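You operate a simulated robot arm through the tools that you are given. There is no shell and no other tool. Be economical: measure what you need, move in short steps, check, and stop when the job is done.

You are at the controls of a simulated robot arm. One attempt, no reset.

## Task
Fit up the green base: disc, funnel, clamp, then open its valve.
Fine: the disc lies on the bench; the funnel has the green band; leave the other places alone.

Only the result counts: the job must be done as asked and must still hold three seconds after the hand-in. Knocking over, shifting, dropping, spilling or breaking anything else fails it.

## Robot
A 6-joint arm with a two-finger parallel gripper, fixed in place. Base frame: the origin is at the foot of the arm, x ahead of it, y to its left, z up; the work surface is at about z = 0.85. Units: m, rad, N and s.
With the tool pointing down near the work surface it reaches from about 0.24 to 0.64 m from the base axis. Its first joint turns from -1.152 to 1.152 rad. Payload 2.7 kg.
The tool frame sits at the grasp point between the pads (the TCP): z along the fingers, y along the line on which they close. The tips reach 0.023 m beyond it. Largest opening 0.094 m; finger width 0.038, thickness 0.01; the body of the gripper, 0.054 by 0.096 m, starts 0.039 m behind the TCP.
Orientation is that of the tool frame in the base frame, as a unit quaternion [w, x, y, z]. With the fingers straight down and closing along the base's y, the tool's x points along the base's -x, its y along +y and its z along -z.

## Interface
- The arm moves only by the tool jog_arm. Its argument "steps" is one flat list of numbers, 7 for each row, row after row: the gripper command, from -1 (shut) to 1 (fully open), values between in proportion, then the shift along the tool's x, y, z in m, then the turn, a rotation vector about the tool's x, y, z in rad. In form: [jaw, x, y, z, ax, ay, az, jaw, x, y, z, ax, ay, az, ...]. A call has 1 to 8 rows; each row is the pose to reach, as a shift and turn from the pose commanded when the call began, along the tool's axes at that moment. Each row takes 0.2 s and may step no farther than 0.05 m and 0.15 rad from the row before; otherwise, or with a gripper value out of range, the whole call is refused. Where a pose cannot be reached the arm comes as near as it can. A force on the tool above 40 N (or 10 N above the force at the start of the call, whichever is more), or a blocked arm, ends the call early, and 0.2 s more pass. Each finger travels about 0.045 m/s and halts on what it meets, pressing with about 36 N; the grip force reading is that of the motor and also rises with nothing between the fingers. The clock runs only during rows and for 0.2 s after the last one: add rows that repeat a pose to give the fingers time. The reply holds the time, the measured pose of the TCP, the force on the tool along the base axes, the opening and the grip force, in the units named above and with some noise, with the torque about the TCP (base axes, N m) and any sound that the robot's microphone picked up, and new pictures: "views" is both (left out), scene, wrist or none.
- Cameras (640 x 400 px; columns grow to the right, rows downward): "scene" is fixed at [0.0944, -0.4504, 1.4093]; the picture's right is [0.57, -0.82, 0.00], its down [-0.42, -0.29, -0.86] and it looks along [0.71, 0.49, -0.52] (base axes); focal length 214 px, centre (320, 200). "wrist" rides on the gripper at [0.086, 0.016, -0.075] in the tool frame; the picture's right is [-0.18, 0.98, 0.00], its down [-0.58, -0.11, -0.81] and it looks along [-0.79, -0.15, 0.59] (tool axes); focal length 243 px, centre (320, 200). There is no depth. A picture from a camera that has moved, and an enlarged one, comes with that camera's place and axes in the base frame and with its lens.
- inspect(camera, box): a new picture of the part [left, top, right, bottom] of that camera's present view, enlarged. It takes no simulated time.
- close_job(): hands the job in; it is judged then, once.

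Go step by step. Nothing tells you positions but the pictures and the camera data: compare them with the known pose of the tool, close in by small moves and look again before you grip or let go. The budget is 120 turns and 200 pictures, counting those below and the enlarged ones. Unless the task says otherwise, let go and move clear before handing in, and close with one line.

The tools are called after "Request:" as name(argument=value, ...) on one line, values as JSON. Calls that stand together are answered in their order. jog_arm: Moves the arm, as the interface text tells. Its arguments: {"type":"object","properties":{"steps":{"type":"array","items":{"type":"number"}},"views":{"type":"string","enum":["both","scene","wrist","none"]}},"required":["steps"]} The other tools are called the same way: inspect (camera, box) takes an enlarged picture of a part of a camera's view; close_job () hands the job in.

At the start:

```text
t: 0.0
tool_pos: [0.2826, 0.0749, 1.3205]
orientation: [0.001, 0.0, 1.0, -0.001]
ft_force: [0.1, 0.4, 1.0]
moment: [0.01, 0.0, 0.03]
finger_gap: 0.0939
grip_force: 0.0
```

scene: 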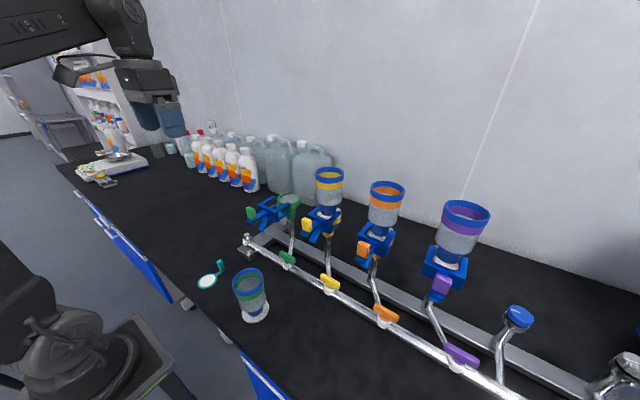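
wrist: 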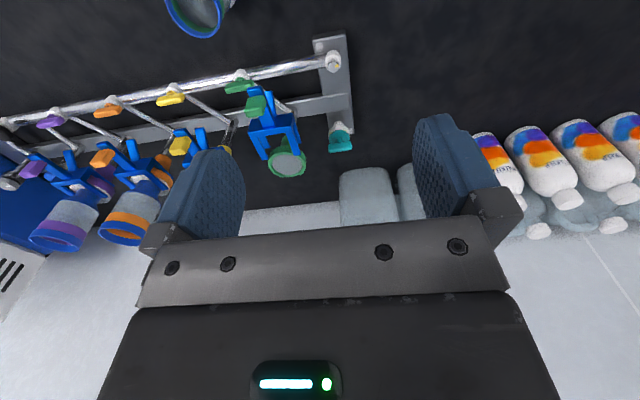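

I see a filtration manifold with several places; the green base has a blue clamp hanging on it, and a disc and a green-banded funnel are on the bench. I'll look closer before moving.

Request:
inspect(camera="scene", box=[180, 160, 360, 330])

Request:
inspect(camera="scene", box=[230, 170, 350, 270])

Request:
inspect(camera="scene", box=[340, 160, 560, 380])

Request:
inspect(camera="wrist", box=[200, 40, 380, 190])

```text
2.35 times, centred on (270, 245) of scene
camera zoom: at [0.0944, -0.4504, 1.4093], right [0.57, -0.82, 0.0], down [-0.42, -0.29, -0.86], along [0.71, 0.49, -0.52], focal length 505 px, centre (438, 94)
```

zoom: 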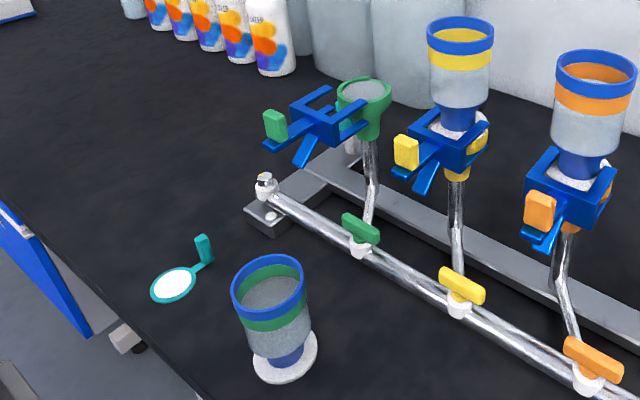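

```text
4.00 times, centred on (290, 220) of scene
camera zoom: at [0.0944, -0.4504, 1.4093], right [0.57, -0.82, 0.0], down [-0.42, -0.29, -0.86], along [0.71, 0.49, -0.52], focal length 858 px, centre (440, 120)
```

zoom: 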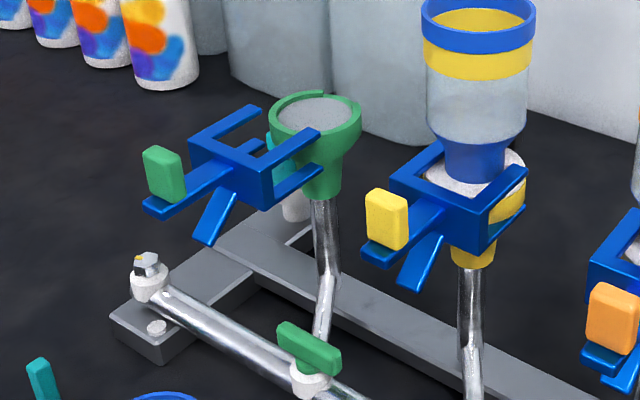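

```text
1.82 times, centred on (450, 270) of scene
camera zoom: at [0.0944, -0.4504, 1.4093], right [0.57, -0.82, 0.0], down [-0.42, -0.29, -0.86], along [0.71, 0.49, -0.52], focal length 390 px, centre (84, 73)
```

zoom: 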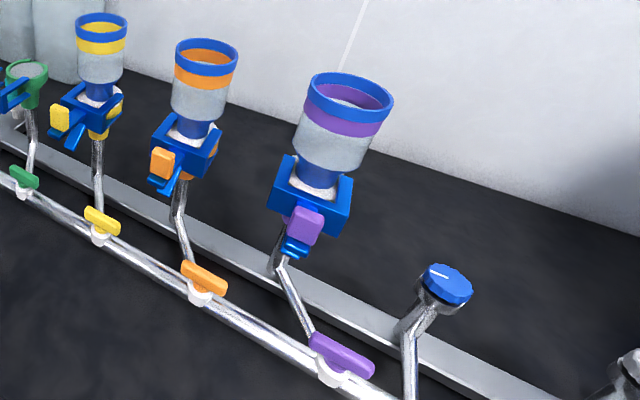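

```text
2.67 times, centred on (290, 115) of wrist
camera zoom: at [0.1965, 0.0907, 1.397], right [0.18, 0.98, 0.0], down [0.58, -0.11, 0.81], along [0.79, -0.15, -0.59], focal length 647 px, centre (400, 427)
```

zoom: 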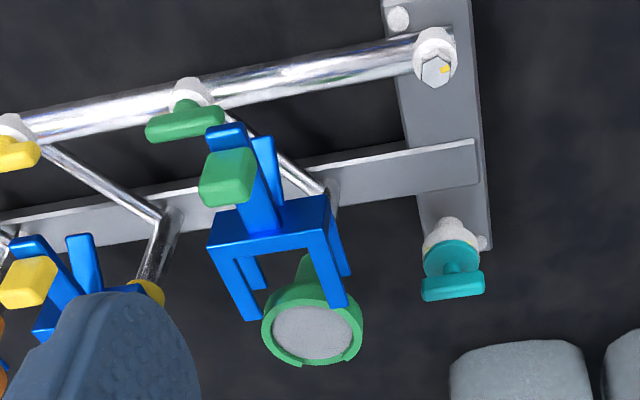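

The green base's top is about (0.521, -0.037, 1.058), its clamp is slid back about 0.045 m, and the disc lies near (0.27, 0.085) with its funnel near (0.28, -0.11). I'll lower towards the disc to see it.

Request:
jog_arm(steps=[1, 0, 0, 0.05, 0, 0, 0, 1, 0, 0, 0.1, 0, 0, 0, 1, 0, 0, 0.15, 0, 0, 0, 1, 0, 0, 0.2, 0, 0, 0, 1, 0, 0, 0.25, 0, 0, 0, 1, 0, 0, 0.3, 0, 0, 0, 1, 0, 0, 0.3, 0, 0, 0])

Request:
inspect(camera="wrist", box=[200, 0, 480, 175])

Request:
inspect(camera="scene", box=[180, 240, 280, 330])

```text
t: 1.6
tool_pos: [0.2856, 0.0734, 1.0191]
orientation: [0.001, -0.001, 1.0, 0.0]
ft_force: [0.4, 0.0, -1.0]
moment: [-0.02, 0.01, 0.02]
finger_gap: 0.0941
grip_force: 0.1
camera wrist: at [0.1986, 0.0913, 1.095], right [0.18, 0.98, 0.0], down [0.58, -0.11, 0.81], along [0.79, -0.15, -0.59], focal length 243 px, centre (320, 200)
```

scene: 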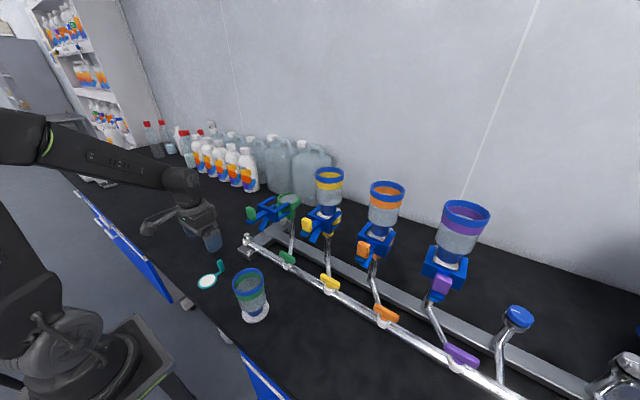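
wrist: 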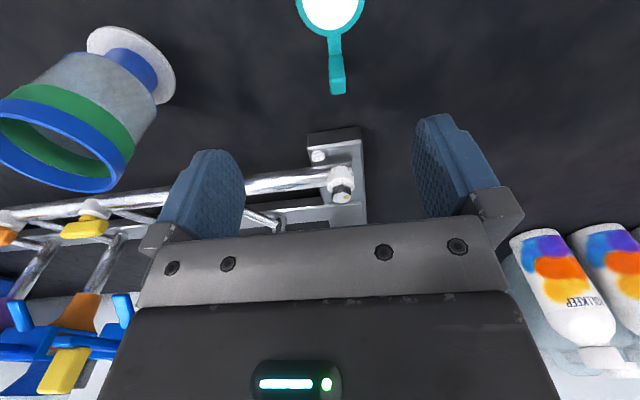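

```text
2.29 times, centred on (340, 88) of wrist
camera zoom: at [0.1986, 0.0913, 1.095], right [0.18, 0.98, 0.0], down [0.58, -0.11, 0.81], along [0.79, -0.15, -0.59], focal length 555 px, centre (274, 457)
```

zoom: 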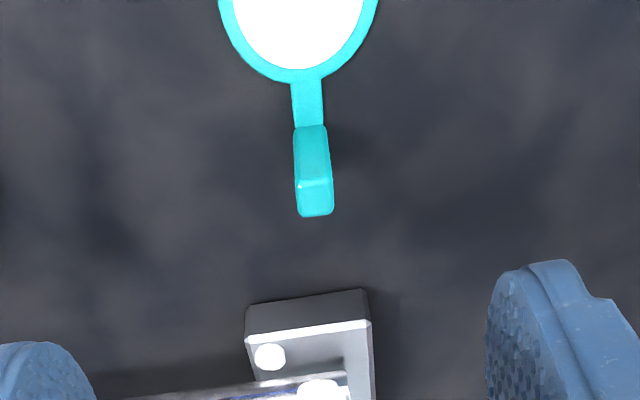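

```text
4.44 times, centred on (230, 285) of scene
camera zoom: at [0.0944, -0.4504, 1.4093], right [0.57, -0.82, 0.0], down [-0.42, -0.29, -0.86], along [0.71, 0.49, -0.52], focal length 953 px, centre (720, -178)
```

zoom: 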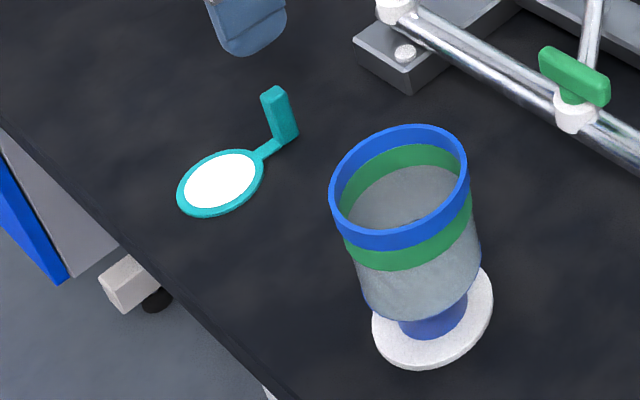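

The disc's upright tab is about (0.307, 0.085), top z ≈ 0.895, with the disc centre 0.044 m nearer on -x. I'll check the base's notch before gripping.

Request:
inspect(camera="scene", box=[268, 185, 318, 220])

Request:
inspect(camera="scene", box=[300, 195, 350, 245])

Request:
jog_arm(steps=[0.3, -0.022, 0.011, 0.04, 0, 0, 0, 0, -0.022, 0.011, 0.07, 0, 0, 0, -0.3, -0.022, 0.011, 0.07, 0, 0, 0, -0.3, -0.022, 0.011, 0.07, 0, 0, 0], views="wrist")

```text
11.43 times, centred on (293, 202) of scene
camera zoom: at [0.0944, -0.4504, 1.4093], right [0.57, -0.82, 0.0], down [-0.42, -0.29, -0.86], along [0.71, 0.49, -0.52], focal length 2451 px, centre (629, 171)
```

zoom: 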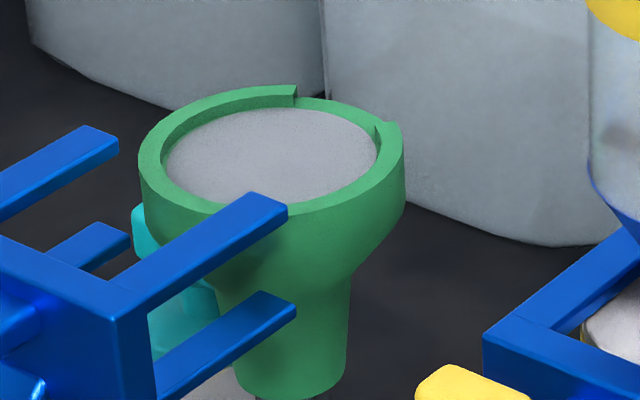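

```text
8.00 times, centred on (325, 220) of scene
camera zoom: at [0.0944, -0.4504, 1.4093], right [0.57, -0.82, 0.0], down [-0.42, -0.29, -0.86], along [0.71, 0.49, -0.52], focal length 1716 px, centre (280, 40)
```

zoom: 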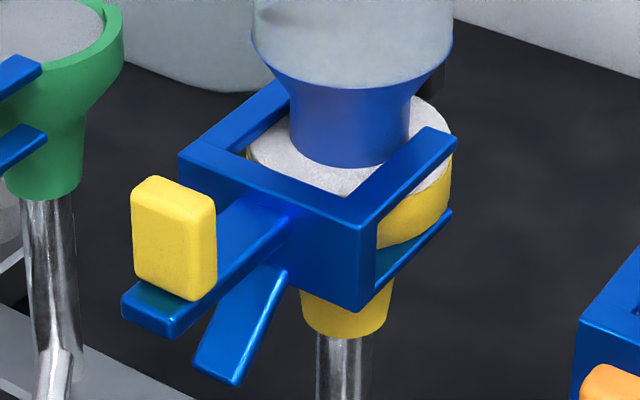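

```text
t: 2.6
tool_pos: [0.3066, 0.0859, 0.9495]
orientation: [0.001, 0.001, 1.0, -0.001]
ft_force: [0.8, -0.4, 0.6]
moment: [0.0, 0.0, 0.01]
finger_gap: 0.0328
grip_force: 0.2
camera wrist: at [0.2187, 0.1019, 1.0255], right [0.18, 0.98, 0.0], down [0.58, -0.11, 0.81], along [0.79, -0.15, -0.59], focal length 243 px, centre (320, 200)
```

wrist: 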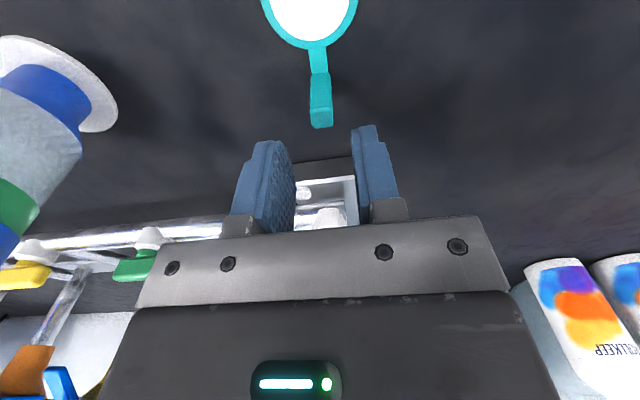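

The notch in the base faces +x, matching the disc's tab as it lies, so no turning is needed. I'll lower around the tab, holding it fairly high.

Request:
jog_arm(steps=[-0.3, -0.004, 0, 0.03, 0, 0, 0, -0.3, -0.004, 0, 0.058, 0, 0, 0, -0.3, -0.004, 0, 0.058, 0, 0, 0])

Request:
inspect(camera="wrist", box=[200, 0, 440, 240])

Request:
inspect(camera="scene", box=[180, 220, 280, 300])

```text
t: 3.4
tool_pos: [0.3096, 0.0861, 0.8914]
orientation: [0.001, 0.0, 1.0, 0.0]
ft_force: [-1.0, -0.3, -0.5]
moment: [-0.01, 0.01, -0.01]
finger_gap: 0.0327
grip_force: 0.2
camera wrist: at [0.2222, 0.1022, 0.967], right [0.18, 0.98, 0.0], down [0.58, -0.11, 0.81], along [0.79, -0.15, -0.59], focal length 243 px, centre (320, 200)
```

scene: 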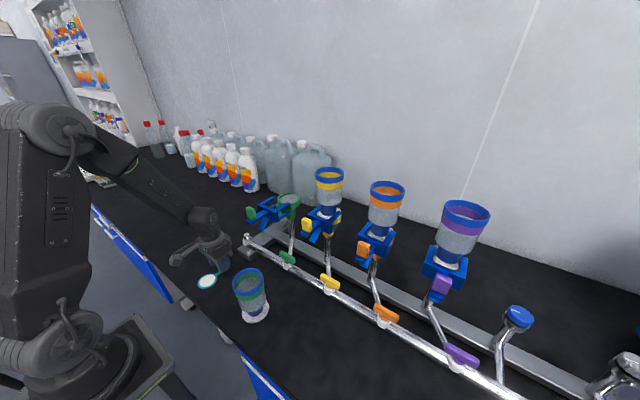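
wrist: 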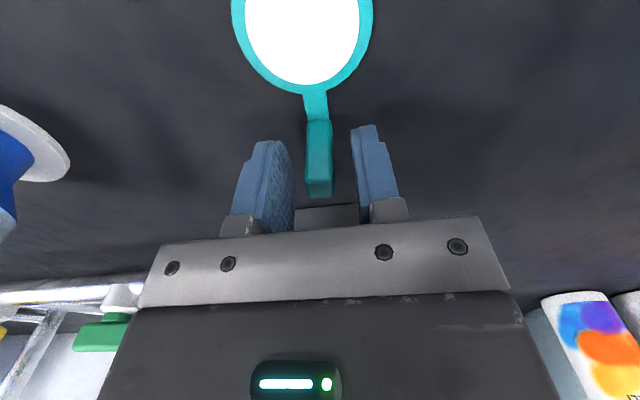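

```text
1.67 times, centred on (320, 120) of wrist
camera zoom: at [0.2222, 0.1022, 0.967], right [0.18, 0.98, 0.0], down [0.58, -0.11, 0.81], along [0.79, -0.15, -0.59], focal length 404 px, centre (320, 333)
```

zoom: 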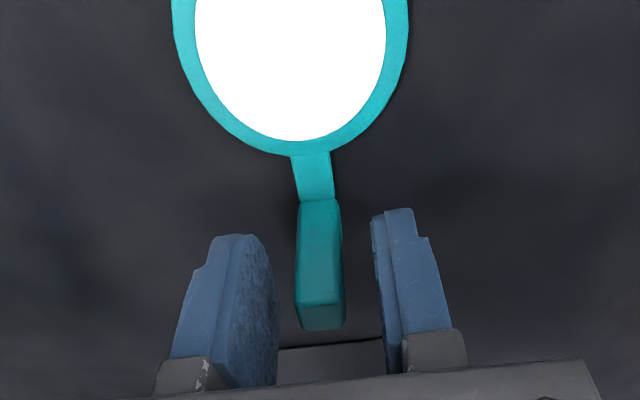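

```text
5.00 times, centred on (230, 260) of scene
camera zoom: at [0.0944, -0.4504, 1.4093], right [0.57, -0.82, 0.0], down [-0.42, -0.29, -0.86], along [0.71, 0.49, -0.52], focal length 1072 px, centre (770, -100)
```

zoom: 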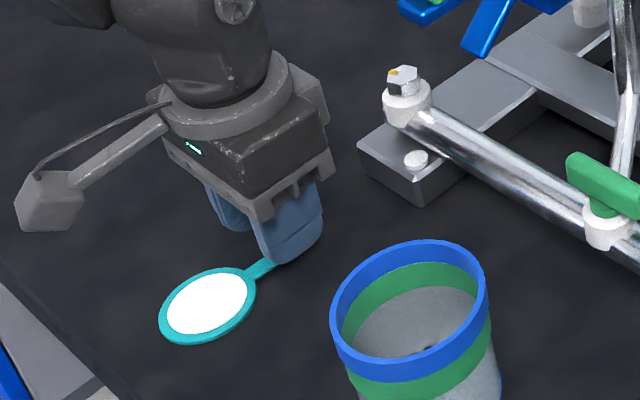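

The tab is between the pads. I'll close on it and lift a bit.

Request:
jog_arm(steps=[-0.6, 0, 0, 0, 0, 0, 0, -1, 0, 0, 0, 0, 0, 0, -1, 0, 0, 0, 0, 0, 0, -1, 0, 0, 0, 0, 0, 0, -1, 0, 0, -0.01, 0, 0, 0, -1, 0, 0, -0.04, 0, 0, 0, -1, 0, 0, -0.04, 0, 0, 0])

Request:
inspect(camera="wrist", box=[200, 0, 440, 240])

```text
t: 5.0
tool_pos: [0.3103, 0.0857, 0.9319]
orientation: [0.001, 0.001, 1.0, 0.0]
ft_force: [-0.2, -0.3, 0.8]
moment: [0.01, 0.01, 0.02]
finger_gap: 0.0127
grip_force: 36.5
camera wrist: at [0.223, 0.1023, 1.0079], right [0.18, 0.98, 0.0], down [0.58, -0.11, 0.81], along [0.79, -0.15, -0.59], focal length 243 px, centre (320, 200)
```

scene: 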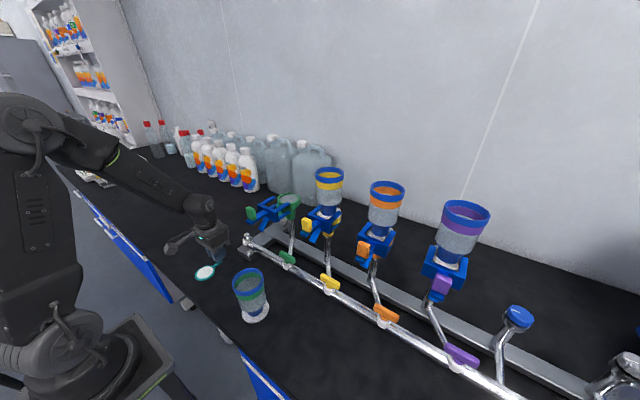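
wrist: 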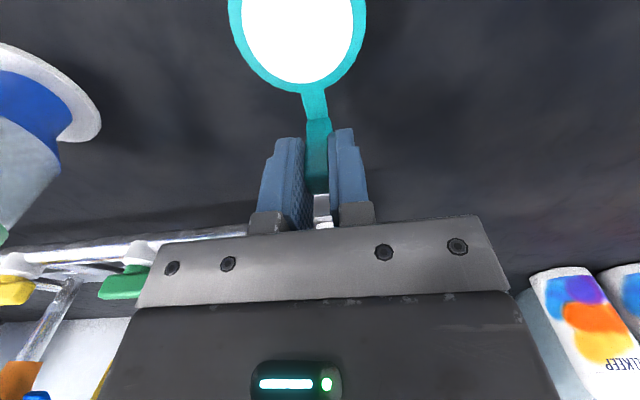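

```text
1.67 times, centred on (320, 120) of wrist
camera zoom: at [0.223, 0.1023, 1.0079], right [0.18, 0.98, 0.0], down [0.58, -0.11, 0.81], along [0.79, -0.15, -0.59], focal length 404 px, centre (320, 333)
```

zoom: 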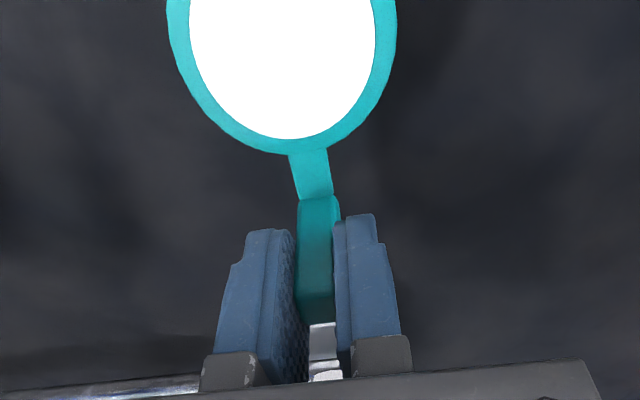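

Disc is held (diameter ≈ 0.054, centre 0.0515 m toward -x from the TCP, 0.038 below). I'll raise it and carry towards the base.

Request:
jog_arm(steps=[-1, 0, 0, -0.05, 0, 0, 0, -1, 0, 0, -0.1, 0, 0, 0, -1, 0, 0, -0.15, 0, 0, 0, -1, 0, 0, -0.2, 0, 0, 0, -1, 0, 0, -0.25, 0, 0, 0, -1, -0.044, -0.02, -0.25, 0, 0, 0, -1, -0.088, -0.04, -0.25, 0, 0, 0, -1, -0.13, -0.06, -0.25, 0, 0, 0])

Request:
inspect(camera="wrist", box=[160, 0, 440, 200])

```text
t: 6.8
tool_pos: [0.4399, 0.0236, 1.1843]
orientation: [0.0, 0.0, 1.0, 0.0]
ft_force: [0.4, 0.2, -0.8]
moment: [0.01, 0.02, 0.03]
finger_gap: 0.0124
grip_force: 35.6
camera wrist: at [0.3525, 0.0412, 1.2592], right [0.18, 0.98, 0.0], down [0.58, -0.11, 0.81], along [0.79, -0.15, -0.59], focal length 243 px, centre (320, 200)
```

scene: 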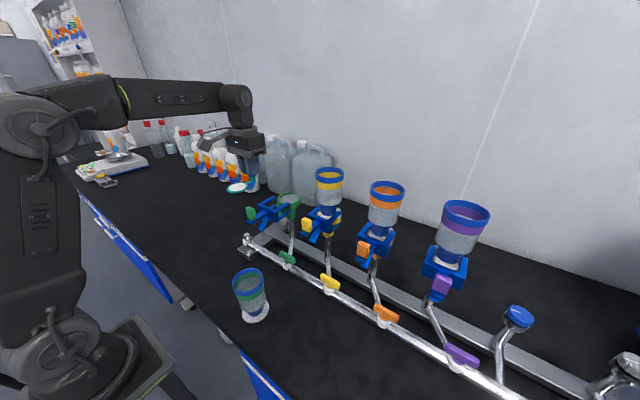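
wrist: 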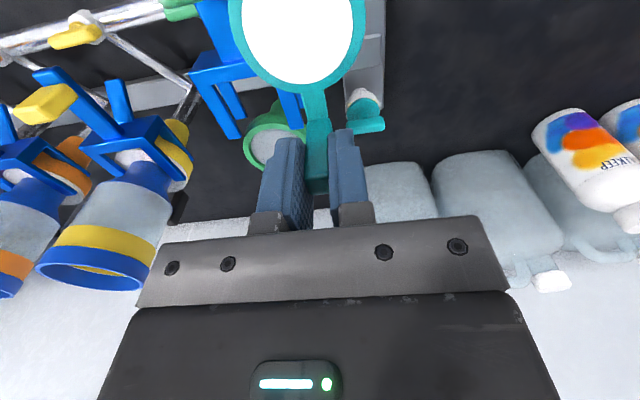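

```text
2.00 times, centred on (300, 100) of wrist
camera zoom: at [0.3525, 0.0412, 1.2592], right [0.18, 0.98, 0.0], down [0.58, -0.11, 0.81], along [0.79, -0.15, -0.59], focal length 485 px, centre (360, 400)
```

zoom: 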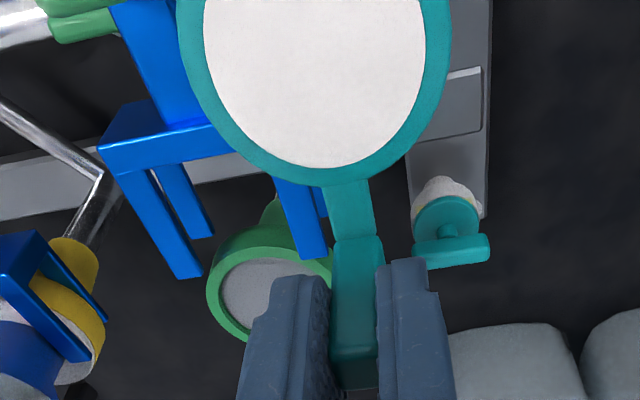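

Moving over the base, staying about 5 cm above it, then checking alignment.

Request:
jog_arm(steps=[-1, -0.04, -0.018, 0, 0, 0, 0, -1, -0.08, -0.036, 0, 0, 0, 0, -1, -0.12, -0.054, -0.0, 0, 0, 0, -1, -0.1336, -0.0606, 0.02, 0, 0, 0, -1, -0.1336, -0.0606, 0.04, 0, 0, 0, -1, -0.1336, -0.0606, 0.04, 0, 0, 0])

Request:
inspect(camera="wrist", box=[180, 0, 420, 180])

Request:
inspect(camera="scene", box=[240, 140, 340, 230])

```text
t: 8.2
tool_pos: [0.5742, -0.0364, 1.1444]
orientation: [0.001, 0.0, 1.0, 0.0]
ft_force: [0.4, 0.7, 0.0]
moment: [0.01, -0.01, 0.01]
finger_gap: 0.0124
grip_force: 35.9
camera wrist: at [0.4868, -0.0192, 1.22], right [0.18, 0.98, 0.0], down [0.58, -0.11, 0.81], along [0.79, -0.15, -0.59], focal length 243 px, centre (320, 200)
```

scene: 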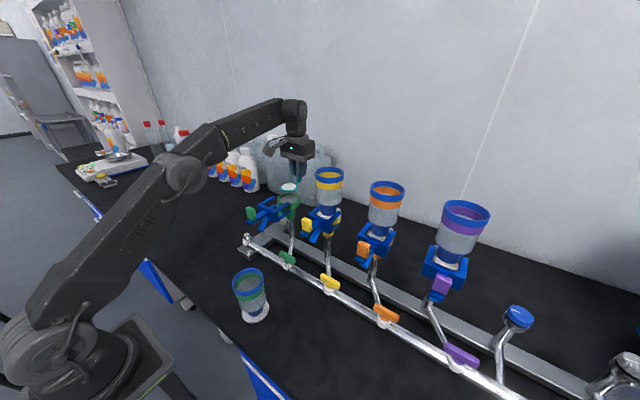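
wrist: 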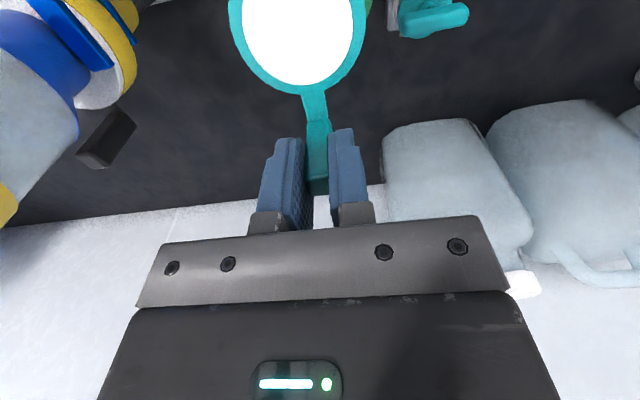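

```text
2.22 times, centred on (300, 90) of wrist
camera zoom: at [0.4868, -0.0192, 1.22], right [0.18, 0.98, 0.0], down [0.58, -0.11, 0.81], along [0.79, -0.15, -0.59], focal length 539 px, centre (364, 444)
```

zoom: 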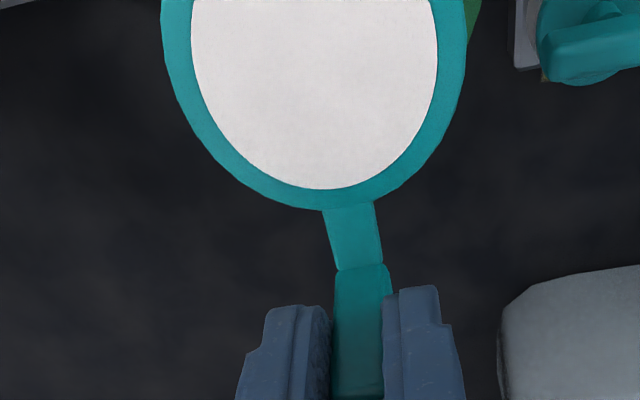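

```text
4.44 times, centred on (290, 185) of scene
camera zoom: at [0.0944, -0.4504, 1.4093], right [0.57, -0.82, 0.0], down [-0.42, -0.29, -0.86], along [0.71, 0.49, -0.52], focal length 953 px, centre (453, 267)
```

zoom: 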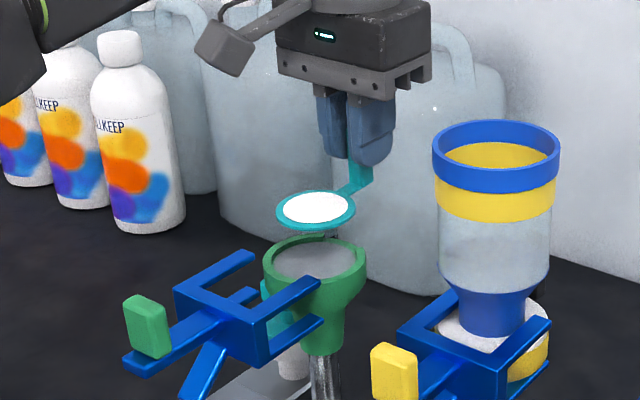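

The disc is nearly over the base; my estimates suggest the base lies 2–4 mm toward -x, +y. I'll lower to just above the rim and compare again.

Request:
jog_arm(steps=[-1, 0.002, 0.001, 0.015, 0, 0, 0, -1, 0.002, 0.001, 0.03, 0, 0, 0, -1, 0.002, 0.001, 0.03, 0, 0, 0], views="none")

Request:
inspect(camera="wrist", box=[180, 0, 420, 180])

Request:
inspect(camera="scene", box=[265, 175, 325, 220])

```text
t: 9.0
tool_pos: [0.5718, -0.0342, 1.1139]
orientation: [0.0, -0.001, 1.0, 0.0]
ft_force: [0.0, 0.3, 0.2]
moment: [0.01, 0.0, 0.02]
finger_gap: 0.0123
grip_force: 35.9
```

```text
2.22 times, centred on (300, 90) of wrist
camera zoom: at [0.4855, -0.018, 1.1906], right [0.18, 0.98, 0.0], down [0.58, -0.11, 0.81], along [0.79, -0.15, -0.59], focal length 539 px, centre (364, 444)
```

zoom: 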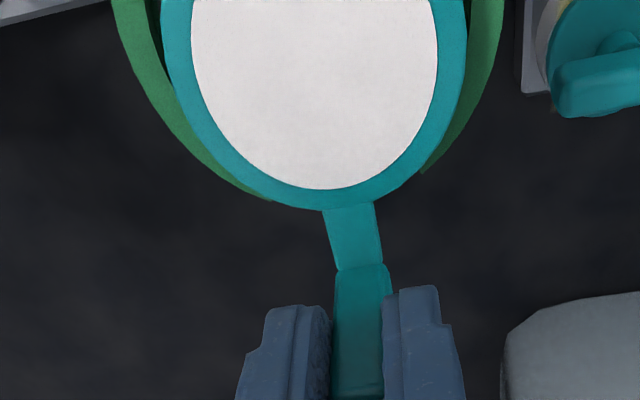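

```text
8.89 times, centred on (295, 198) of scene
camera zoom: at [0.0944, -0.4504, 1.4093], right [0.57, -0.82, 0.0], down [-0.42, -0.29, -0.86], along [0.71, 0.49, -0.52], focal length 1906 px, centre (542, 222)
```

zoom: 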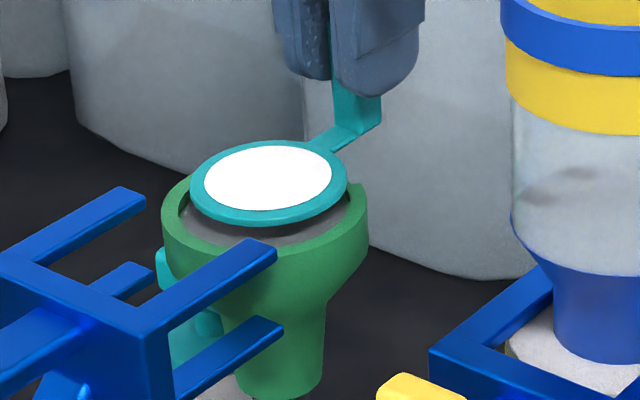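

Estimates of the remaining offset are within 2–3 mm; I'll nudge 3 mm toward -x and lower to rim level, then look.

Request:
jog_arm(steps=[-1, 0.003, 0, 0, 0, 0, 0, -1, 0.003, 0, 0.009, 0, 0, 0, -1, 0.003, 0, 0.009, 0, 0, 0], views="none")

Request:
inspect(camera="wrist", box=[180, 0, 420, 180])

Request:
inspect(camera="scene", box=[265, 175, 325, 220])

```text
t: 9.8
tool_pos: [0.5686, -0.0342, 1.1059]
orientation: [0.0, 0.001, 1.0, -0.001]
ft_force: [-2.3, -4.2, 3.7]
moment: [-0.15, 0.76, 0.09]
finger_gap: 0.0126
grip_force: 36.2
```

```text
2.22 times, centred on (300, 90) of wrist
camera zoom: at [0.4819, -0.0183, 1.1811], right [0.19, 0.98, 0.0], down [0.58, -0.11, 0.81], along [0.79, -0.15, -0.59], focal length 539 px, centre (364, 444)
```

zoom: 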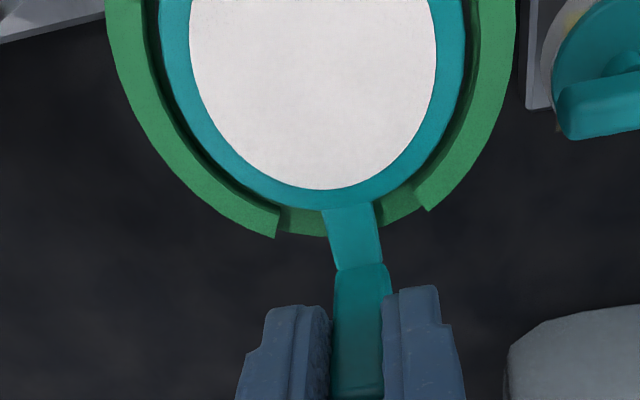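

```text
8.89 times, centred on (295, 198) of scene
camera zoom: at [0.0943, -0.4505, 1.4093], right [0.57, -0.82, 0.0], down [-0.42, -0.29, -0.86], along [0.71, 0.49, -0.52], focal length 1906 px, centre (542, 222)
```

zoom: 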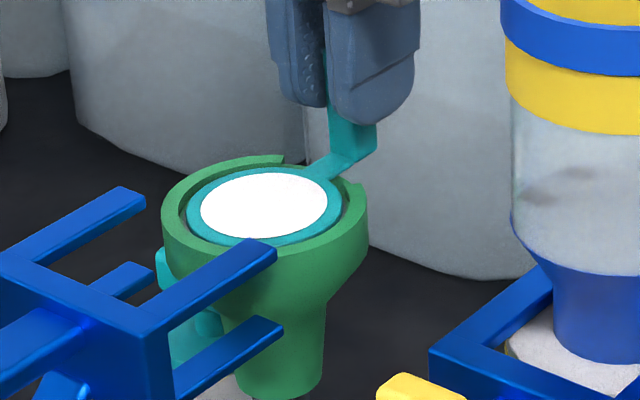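

The disc is centred in the recess and starting to touch. I'll ease down a couple of millimetres and watch the force.

Request:
jog_arm(steps=[-1, 0, 0, 0.001, 0, 0, 0, -1, 0, 0, 0.002, 0, 0, 0], views="none")

Request:
inspect(camera="scene", box=[275, 185, 315, 215])

```text
t: 10.4
tool_pos: [0.5689, -0.035, 1.1032]
orientation: [0.003, 0.0, 1.0, 0.0]
ft_force: [1.7, -2.9, 12.7]
moment: [-0.03, 0.95, 0.03]
finger_gap: 0.0129
grip_force: 36.2
```

```text
13.33 times, centred on (295, 200) of scene
camera zoom: at [0.0943, -0.4504, 1.4093], right [0.57, -0.82, 0.0], down [-0.42, -0.29, -0.86], along [0.71, 0.49, -0.52], focal length 2860 px, centre (653, 200)
```

zoom: 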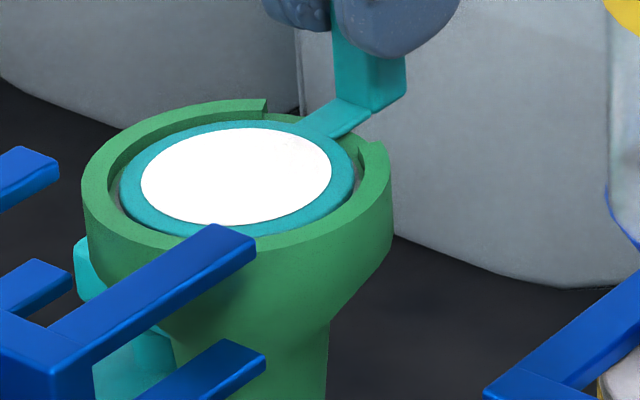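

Request:
inspect(camera="wrist", box=[210, 0, 390, 120])

Request:
inspect(camera="scene", box=[279, 192, 305, 212])

```text
3.33 times, centred on (300, 60) of wrist
camera zoom: at [0.4818, -0.0185, 1.1797], right [0.18, 0.98, 0.0], down [0.58, -0.11, 0.81], along [0.8, -0.15, -0.59], focal length 809 px, centre (387, 667)
```

zoom: 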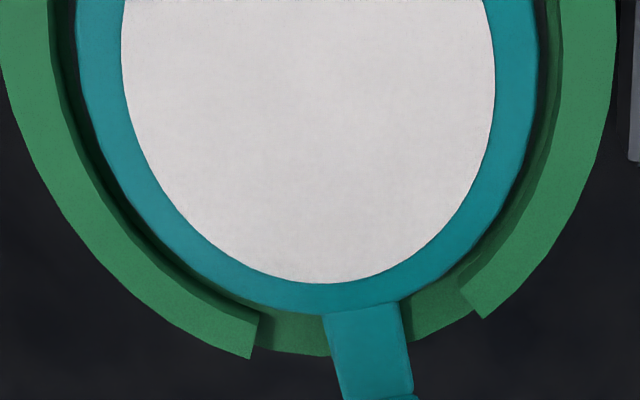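

```text
16.00 times, centred on (292, 202) of scene
camera zoom: at [0.0943, -0.4504, 1.4093], right [0.57, -0.82, 0.0], down [-0.42, -0.29, -0.86], along [0.71, 0.49, -0.52], focal length 3432 px, centre (768, 168)
```

zoom: 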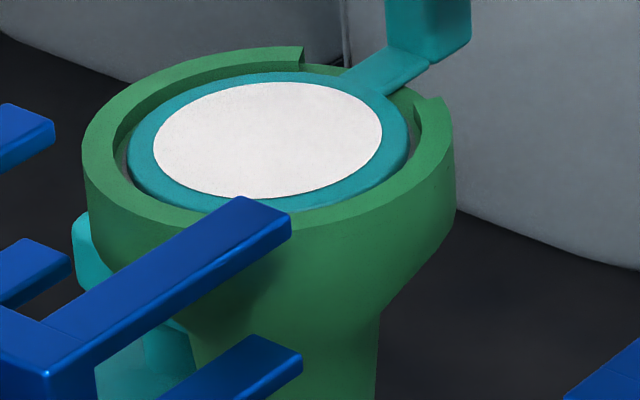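

The disc sits in the recess with its stem in the notch. I'll relax the push, open, and check.

Request:
jog_arm(steps=[-1, 0, 0, -0.001, 0, 0, 0, -0.6, 0, 0, -0.001, 0, 0, 0, -0.4, 0, 0, -0.001, 0, 0, 0, -0.4, 0, 0, -0.001, 0, 0, 0, -0.4, 0, 0, -0.03, 0, 0, 0, -0.4, 0, 0, -0.07, 0, 0, 0, -0.4, 0, 0, -0.07, 0, 0, 0], views="wrist")

Request:
inspect(camera="scene", box=[275, 180, 315, 215])

Request:
inspect(camera="wrist", box=[210, 0, 390, 120])

```text
t: 12.0
tool_pos: [0.568, -0.0355, 1.174]
orientation: [0.0, 0.0, 1.0, -0.001]
ft_force: [0.7, 0.0, -0.4]
moment: [-0.03, 0.01, 0.01]
finger_gap: 0.0281
grip_force: 0.0
camera wrist: at [0.4805, -0.0189, 1.2497], right [0.18, 0.98, 0.0], down [0.58, -0.11, 0.81], along [0.79, -0.15, -0.59], focal length 243 px, centre (320, 200)
```

wrist: 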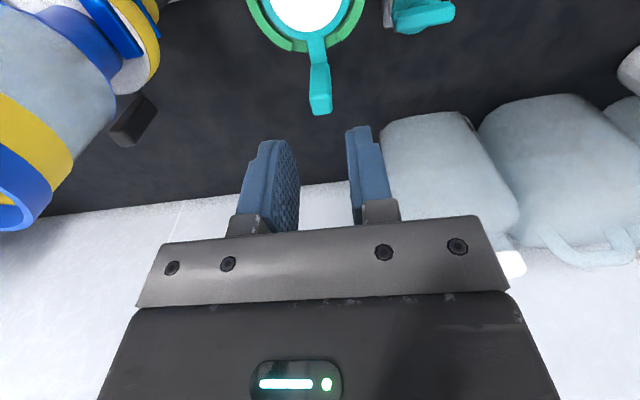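

```text
11.43 times, centred on (295, 198) of scene
camera zoom: at [0.0944, -0.4504, 1.4093], right [0.57, -0.82, 0.0], down [-0.42, -0.29, -0.86], along [0.71, 0.49, -0.52], focal length 2451 px, centre (606, 229)
```

zoom: 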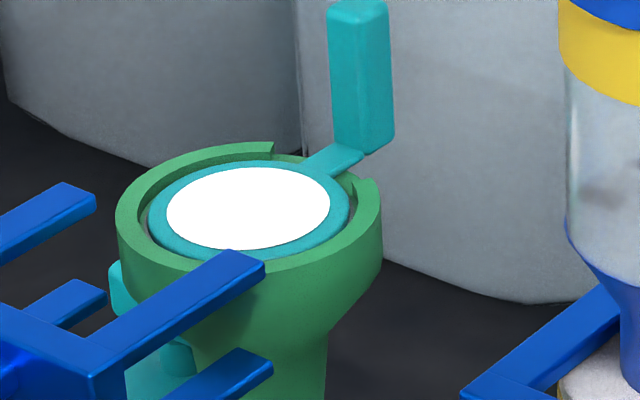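

```text
3.33 times, centred on (300, 60) of wrist
camera zoom: at [0.4805, -0.0189, 1.2497], right [0.18, 0.98, 0.0], down [0.58, -0.11, 0.81], along [0.79, -0.15, -0.59], focal length 809 px, centre (387, 667)
```

zoom: 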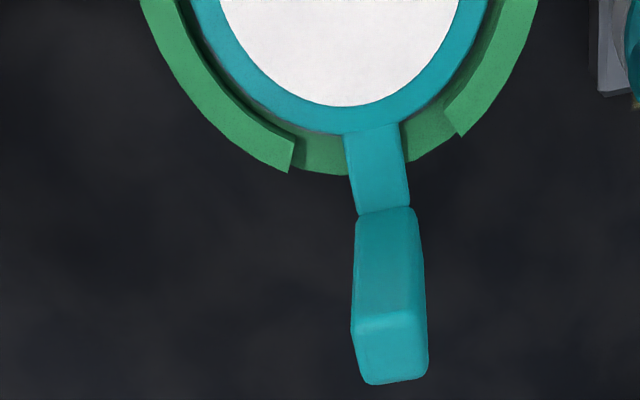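

The disc rests in the recess. I'll back off for an overhead check of its seating and the base.

Request:
jog_arm(steps=[0, 0.04, 0, -0.03, 0, 0, 0, 0.5, 0.08, 0, -0.06, 0, 0, 0, 1, 0.11, 0, -0.08, 0, 0, 0, 1, 0.11, 0, -0.08, 0, 0, 0], views="wrist")

Request:
inspect(camera="wrist", box=[270, 40, 390, 120])

Request:
inspect(camera="wrist", box=[130, 0, 370, 150])

```text
t: 13.0
tool_pos: [0.4581, -0.0344, 1.2531]
orientation: [0.0, -0.001, 1.0, 0.0]
ft_force: [0.4, 0.8, -0.2]
moment: [-0.03, -0.01, 0.02]
finger_gap: 0.094
grip_force: 0.0
camera wrist: at [0.3698, -0.0178, 1.3298], right [0.18, 0.98, 0.0], down [0.58, -0.11, 0.81], along [0.79, -0.15, -0.59], focal length 243 px, centre (320, 200)
```

wrist: 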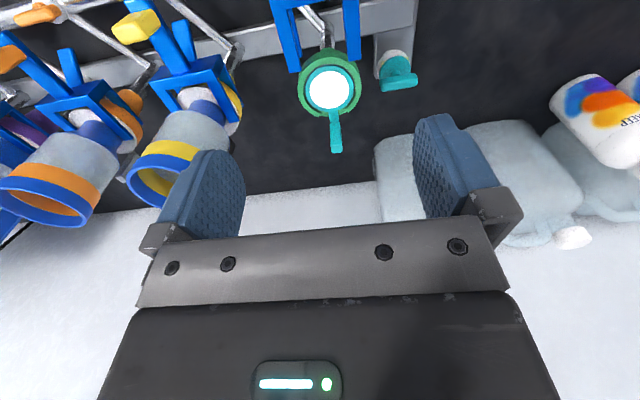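

```text
5.00 times, centred on (330, 80) of wrist
camera zoom: at [0.3698, -0.0178, 1.3298], right [0.18, 0.98, 0.0], down [0.58, -0.11, 0.81], along [0.79, -0.15, -0.59], focal length 1213 px, centre (270, 800)
```

zoom: 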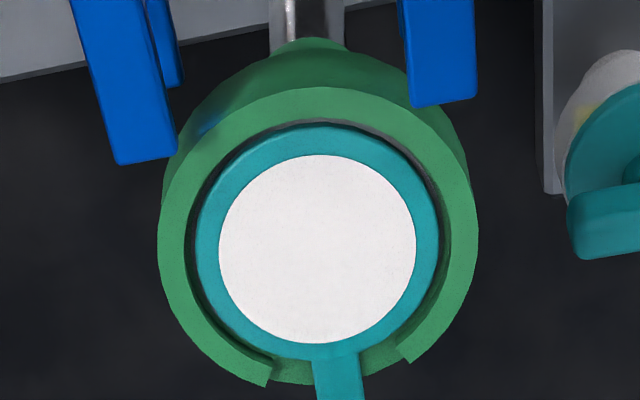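

```text
2.67 times, centred on (250, 75) of wrist
camera zoom: at [0.3698, -0.0178, 1.3298], right [0.18, 0.98, 0.0], down [0.58, -0.11, 0.81], along [0.79, -0.15, -0.59], focal length 647 px, centre (507, 533)
```

zoom: 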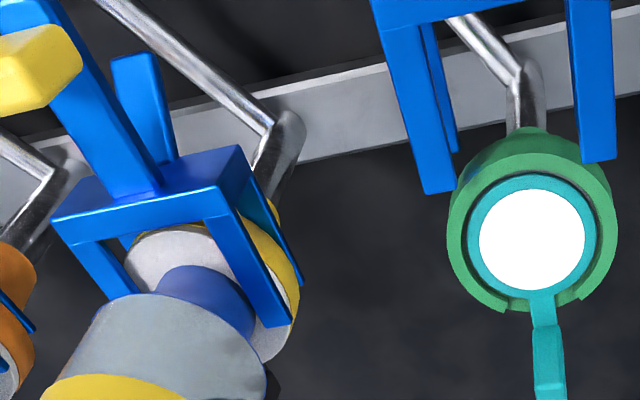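

The disc is properly seated; base centre ≈ (0.516, -0.0345), rim top ≈ 1.062. Now to the funnel, standing near (0.28, -0.109), about 0.114 m tall.

Request:
jog_arm(steps=[1, 0.045, -0.019, 0, 0, 0, 0, 1, 0.09, -0.038, 0, 0, 0, 0, 1, 0.135, -0.057, 0, 0, 0, 0, 1, 0.178, -0.0746, 0, 0, 0, 0, 1, 0.178, -0.0746, 0.05, 0, 0, 0, 1, 0.178, -0.0746, 0.1, 0, 0, 0, 1, 0.178, -0.0746, 0.15, 0, 0, 0, 1, 0.178, -0.0746, 0.15, 0, 0, 0])

Request:
inspect(camera="wrist", box=[220, 0, 420, 130])

Request:
inspect(camera="scene", box=[210, 250, 290, 330])

```text
t: 14.8
tool_pos: [0.2809, -0.1103, 1.0992]
orientation: [0.002, 0.0, 1.0, 0.0]
ft_force: [0.0, 0.7, -0.1]
moment: [0.02, -0.02, 0.03]
finger_gap: 0.0943
grip_force: 0.0
camera wrist: at [0.1931, -0.0922, 1.1757], right [0.18, 0.98, 0.0], down [0.58, -0.11, 0.81], along [0.79, -0.15, -0.59], focal length 243 px, centre (320, 200)
```

scene: 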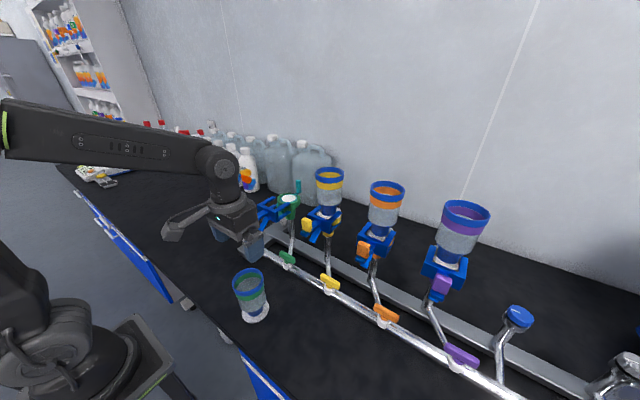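
wrist: 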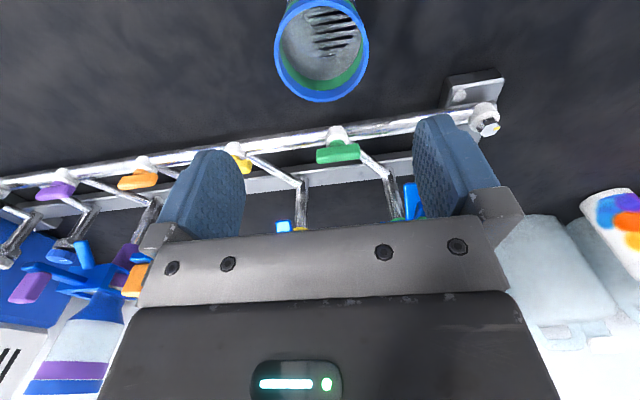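

```text
3.08 times, centred on (320, 65) of wrist
camera zoom: at [0.1931, -0.0922, 1.1757], right [0.18, 0.98, 0.0], down [0.58, -0.11, 0.81], along [0.79, -0.15, -0.59], focal length 746 px, centre (320, 615)
```

zoom: 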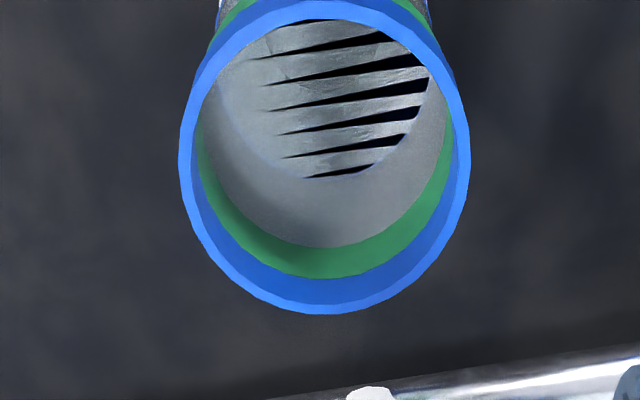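

```text
5.00 times, centred on (250, 290) of scene
camera zoom: at [0.0944, -0.4504, 1.4093], right [0.57, -0.82, 0.0], down [-0.42, -0.29, -0.86], along [0.71, 0.49, -0.52], focal length 1072 px, centre (670, -250)
```

zoom: 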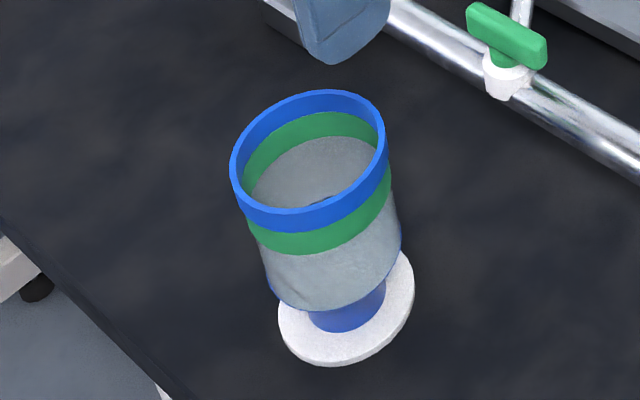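

Funnel centre ≈ (0.278, -0.108). Lowering to just above the rim to check finger clearance.

Request:
jog_arm(steps=[1, 0.002, 0.002, 0.05, 0, 0, 0, 1, 0.002, 0.002, 0.1, 0, 0, 0, 1, 0.002, 0.002, 0.1, 0, 0, 0])

Request:
inspect(camera="scene", box=[200, 220, 300, 330])

```text
t: 15.6
tool_pos: [0.2767, -0.1051, 1.0022]
orientation: [-0.001, -0.001, 1.0, -0.001]
ft_force: [0.1, -0.1, 1.3]
moment: [0.01, -0.01, 0.05]
finger_gap: 0.0941
grip_force: 0.1
camera wrist: at [0.1902, -0.0889, 1.0774], right [0.18, 0.98, 0.0], down [0.58, -0.11, 0.81], along [0.79, -0.15, -0.59], focal length 243 px, centre (320, 200)
```

scene: 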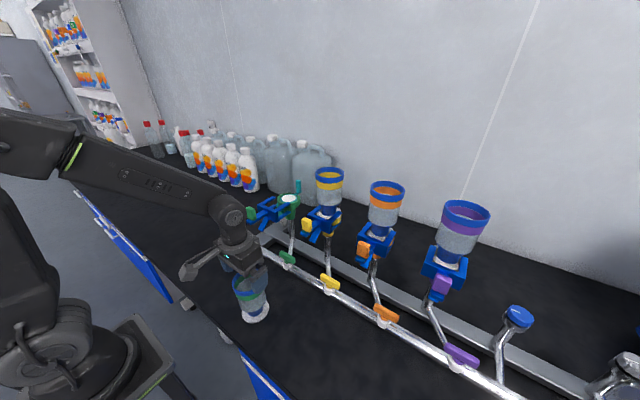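
wrist: 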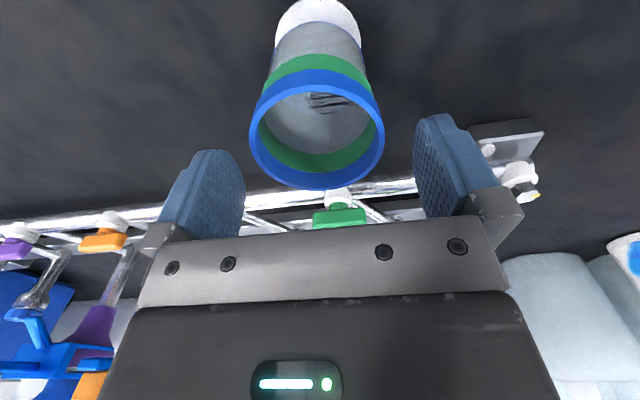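

```text
3.64 times, centred on (250, 275) of scene
camera zoom: at [0.0944, -0.4504, 1.4093], right [0.57, -0.82, 0.0], down [-0.42, -0.29, -0.86], along [0.71, 0.49, -0.52], focal length 780 px, centre (574, -73)
```

zoom: 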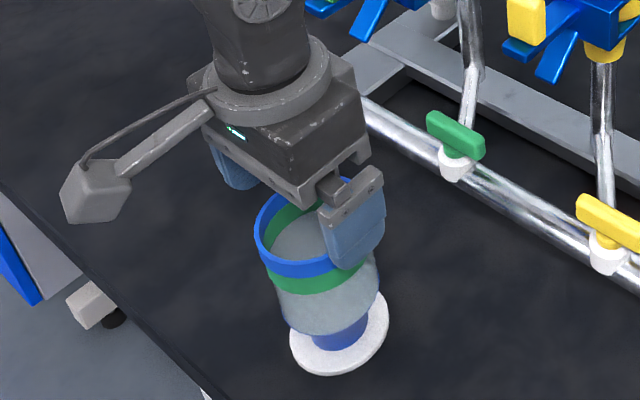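

Well aligned. Lowering around the funnel body.

Request:
jog_arm(steps=[1, 0.001, -0.0015, 0.02, 0, 0, 0, 1, 0.001, -0.0015, 0.045, 0, 0, 0, 1, 0.001, -0.0015, 0.064, 0, 0, 0, 1, 0.001, -0.0015, 0.064, 0, 0, 0])

Request:
inspect(camera="scene", box=[200, 230, 300, 330])

```text
t: 16.6
tool_pos: [0.2767, -0.1062, 0.936]
orientation: [0.001, 0.0, 1.0, -0.001]
ft_force: [-0.2, -0.7, -0.5]
moment: [-0.01, 0.02, -0.02]
finger_gap: 0.0939
grip_force: 0.0
camera wrist: at [0.1899, -0.0904, 1.013], right [0.18, 0.98, 0.0], down [0.58, -0.11, 0.81], along [0.79, -0.15, -0.59], focal length 243 px, centre (320, 200)
```

scene: 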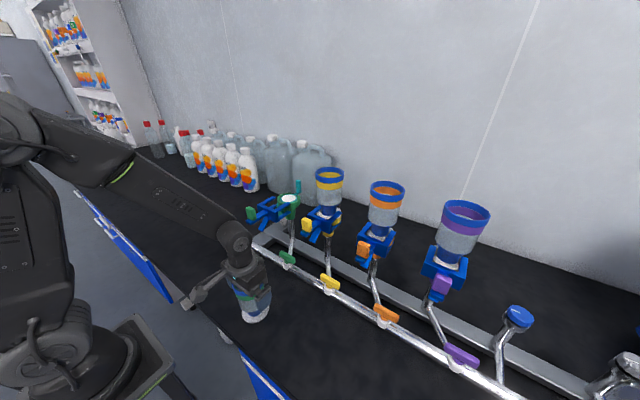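
wrist: 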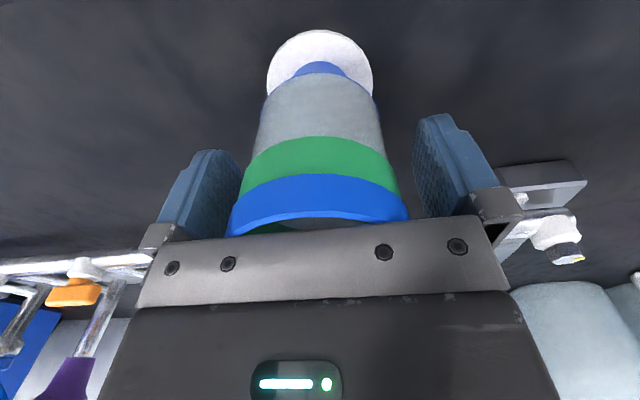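

```text
4.00 times, centred on (250, 280) of scene
camera zoom: at [0.0944, -0.4504, 1.4093], right [0.57, -0.82, 0.0], down [-0.42, -0.29, -0.86], along [0.71, 0.49, -0.52], focal length 858 px, centre (600, -120)
```

zoom: 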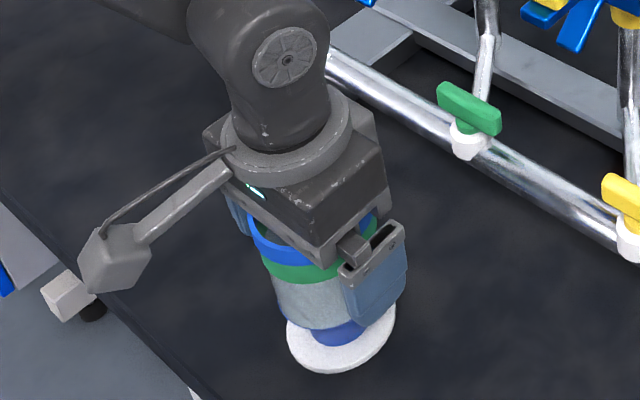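

Fingers straddle the funnel with the palm just above its rim. Closing the grip.

Request:
jog_arm(steps=[0.6, 0, 0, 0, 0, 0, 0, 0.2, 0, 0, 0, 0, 0, 0, -0.2, 0, 0, 0, 0, 0, 0, -1, 0, 0, 0, 0, 0, 0, -1, 0, 0, 0, 0, 0, 0, -1, 0, 0, 0, 0, 0, 0])

Request:
inspect(camera="scene", box=[200, 230, 300, 330])

```text
t: 18.0
tool_pos: [0.2772, -0.1069, 0.9383]
orientation: [0.001, 0.0, 1.0, 0.0]
ft_force: [0.9, 0.2, -0.2]
moment: [-0.02, 0.01, -0.03]
finger_gap: 0.0618
grip_force: 35.6
camera wrist: at [0.1899, -0.0904, 1.0133], right [0.18, 0.98, 0.0], down [0.58, -0.11, 0.81], along [0.79, -0.15, -0.59], focal length 243 px, centre (320, 200)
```

scene: 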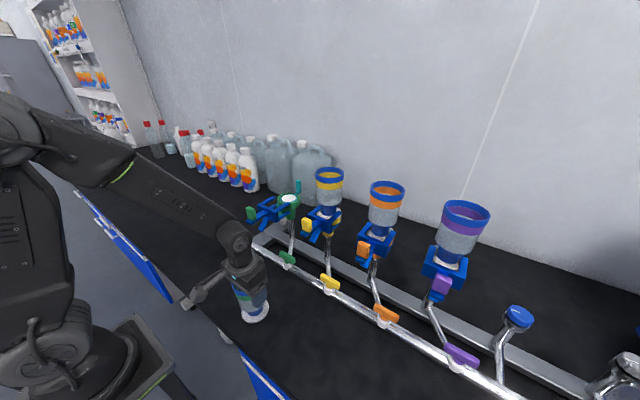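
wrist: 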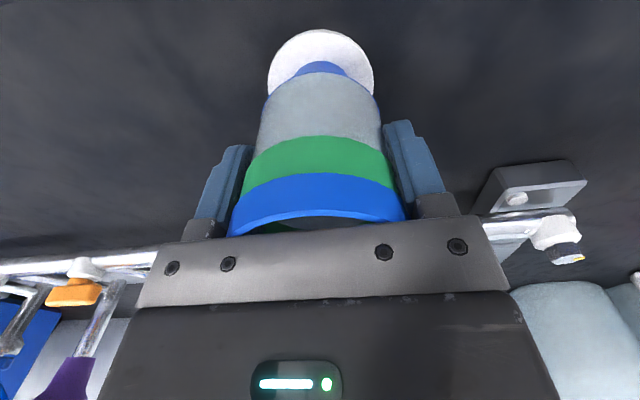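

```text
4.00 times, centred on (250, 280) of scene
camera zoom: at [0.0944, -0.4504, 1.4093], right [0.57, -0.82, 0.0], down [-0.42, -0.29, -0.86], along [0.71, 0.49, -0.52], focal length 858 px, centre (600, -120)
```

zoom: 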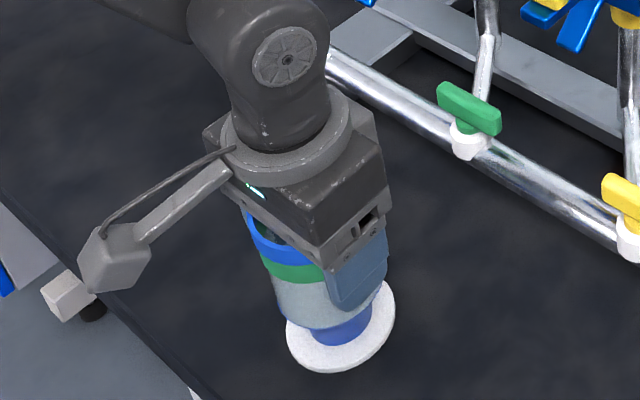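

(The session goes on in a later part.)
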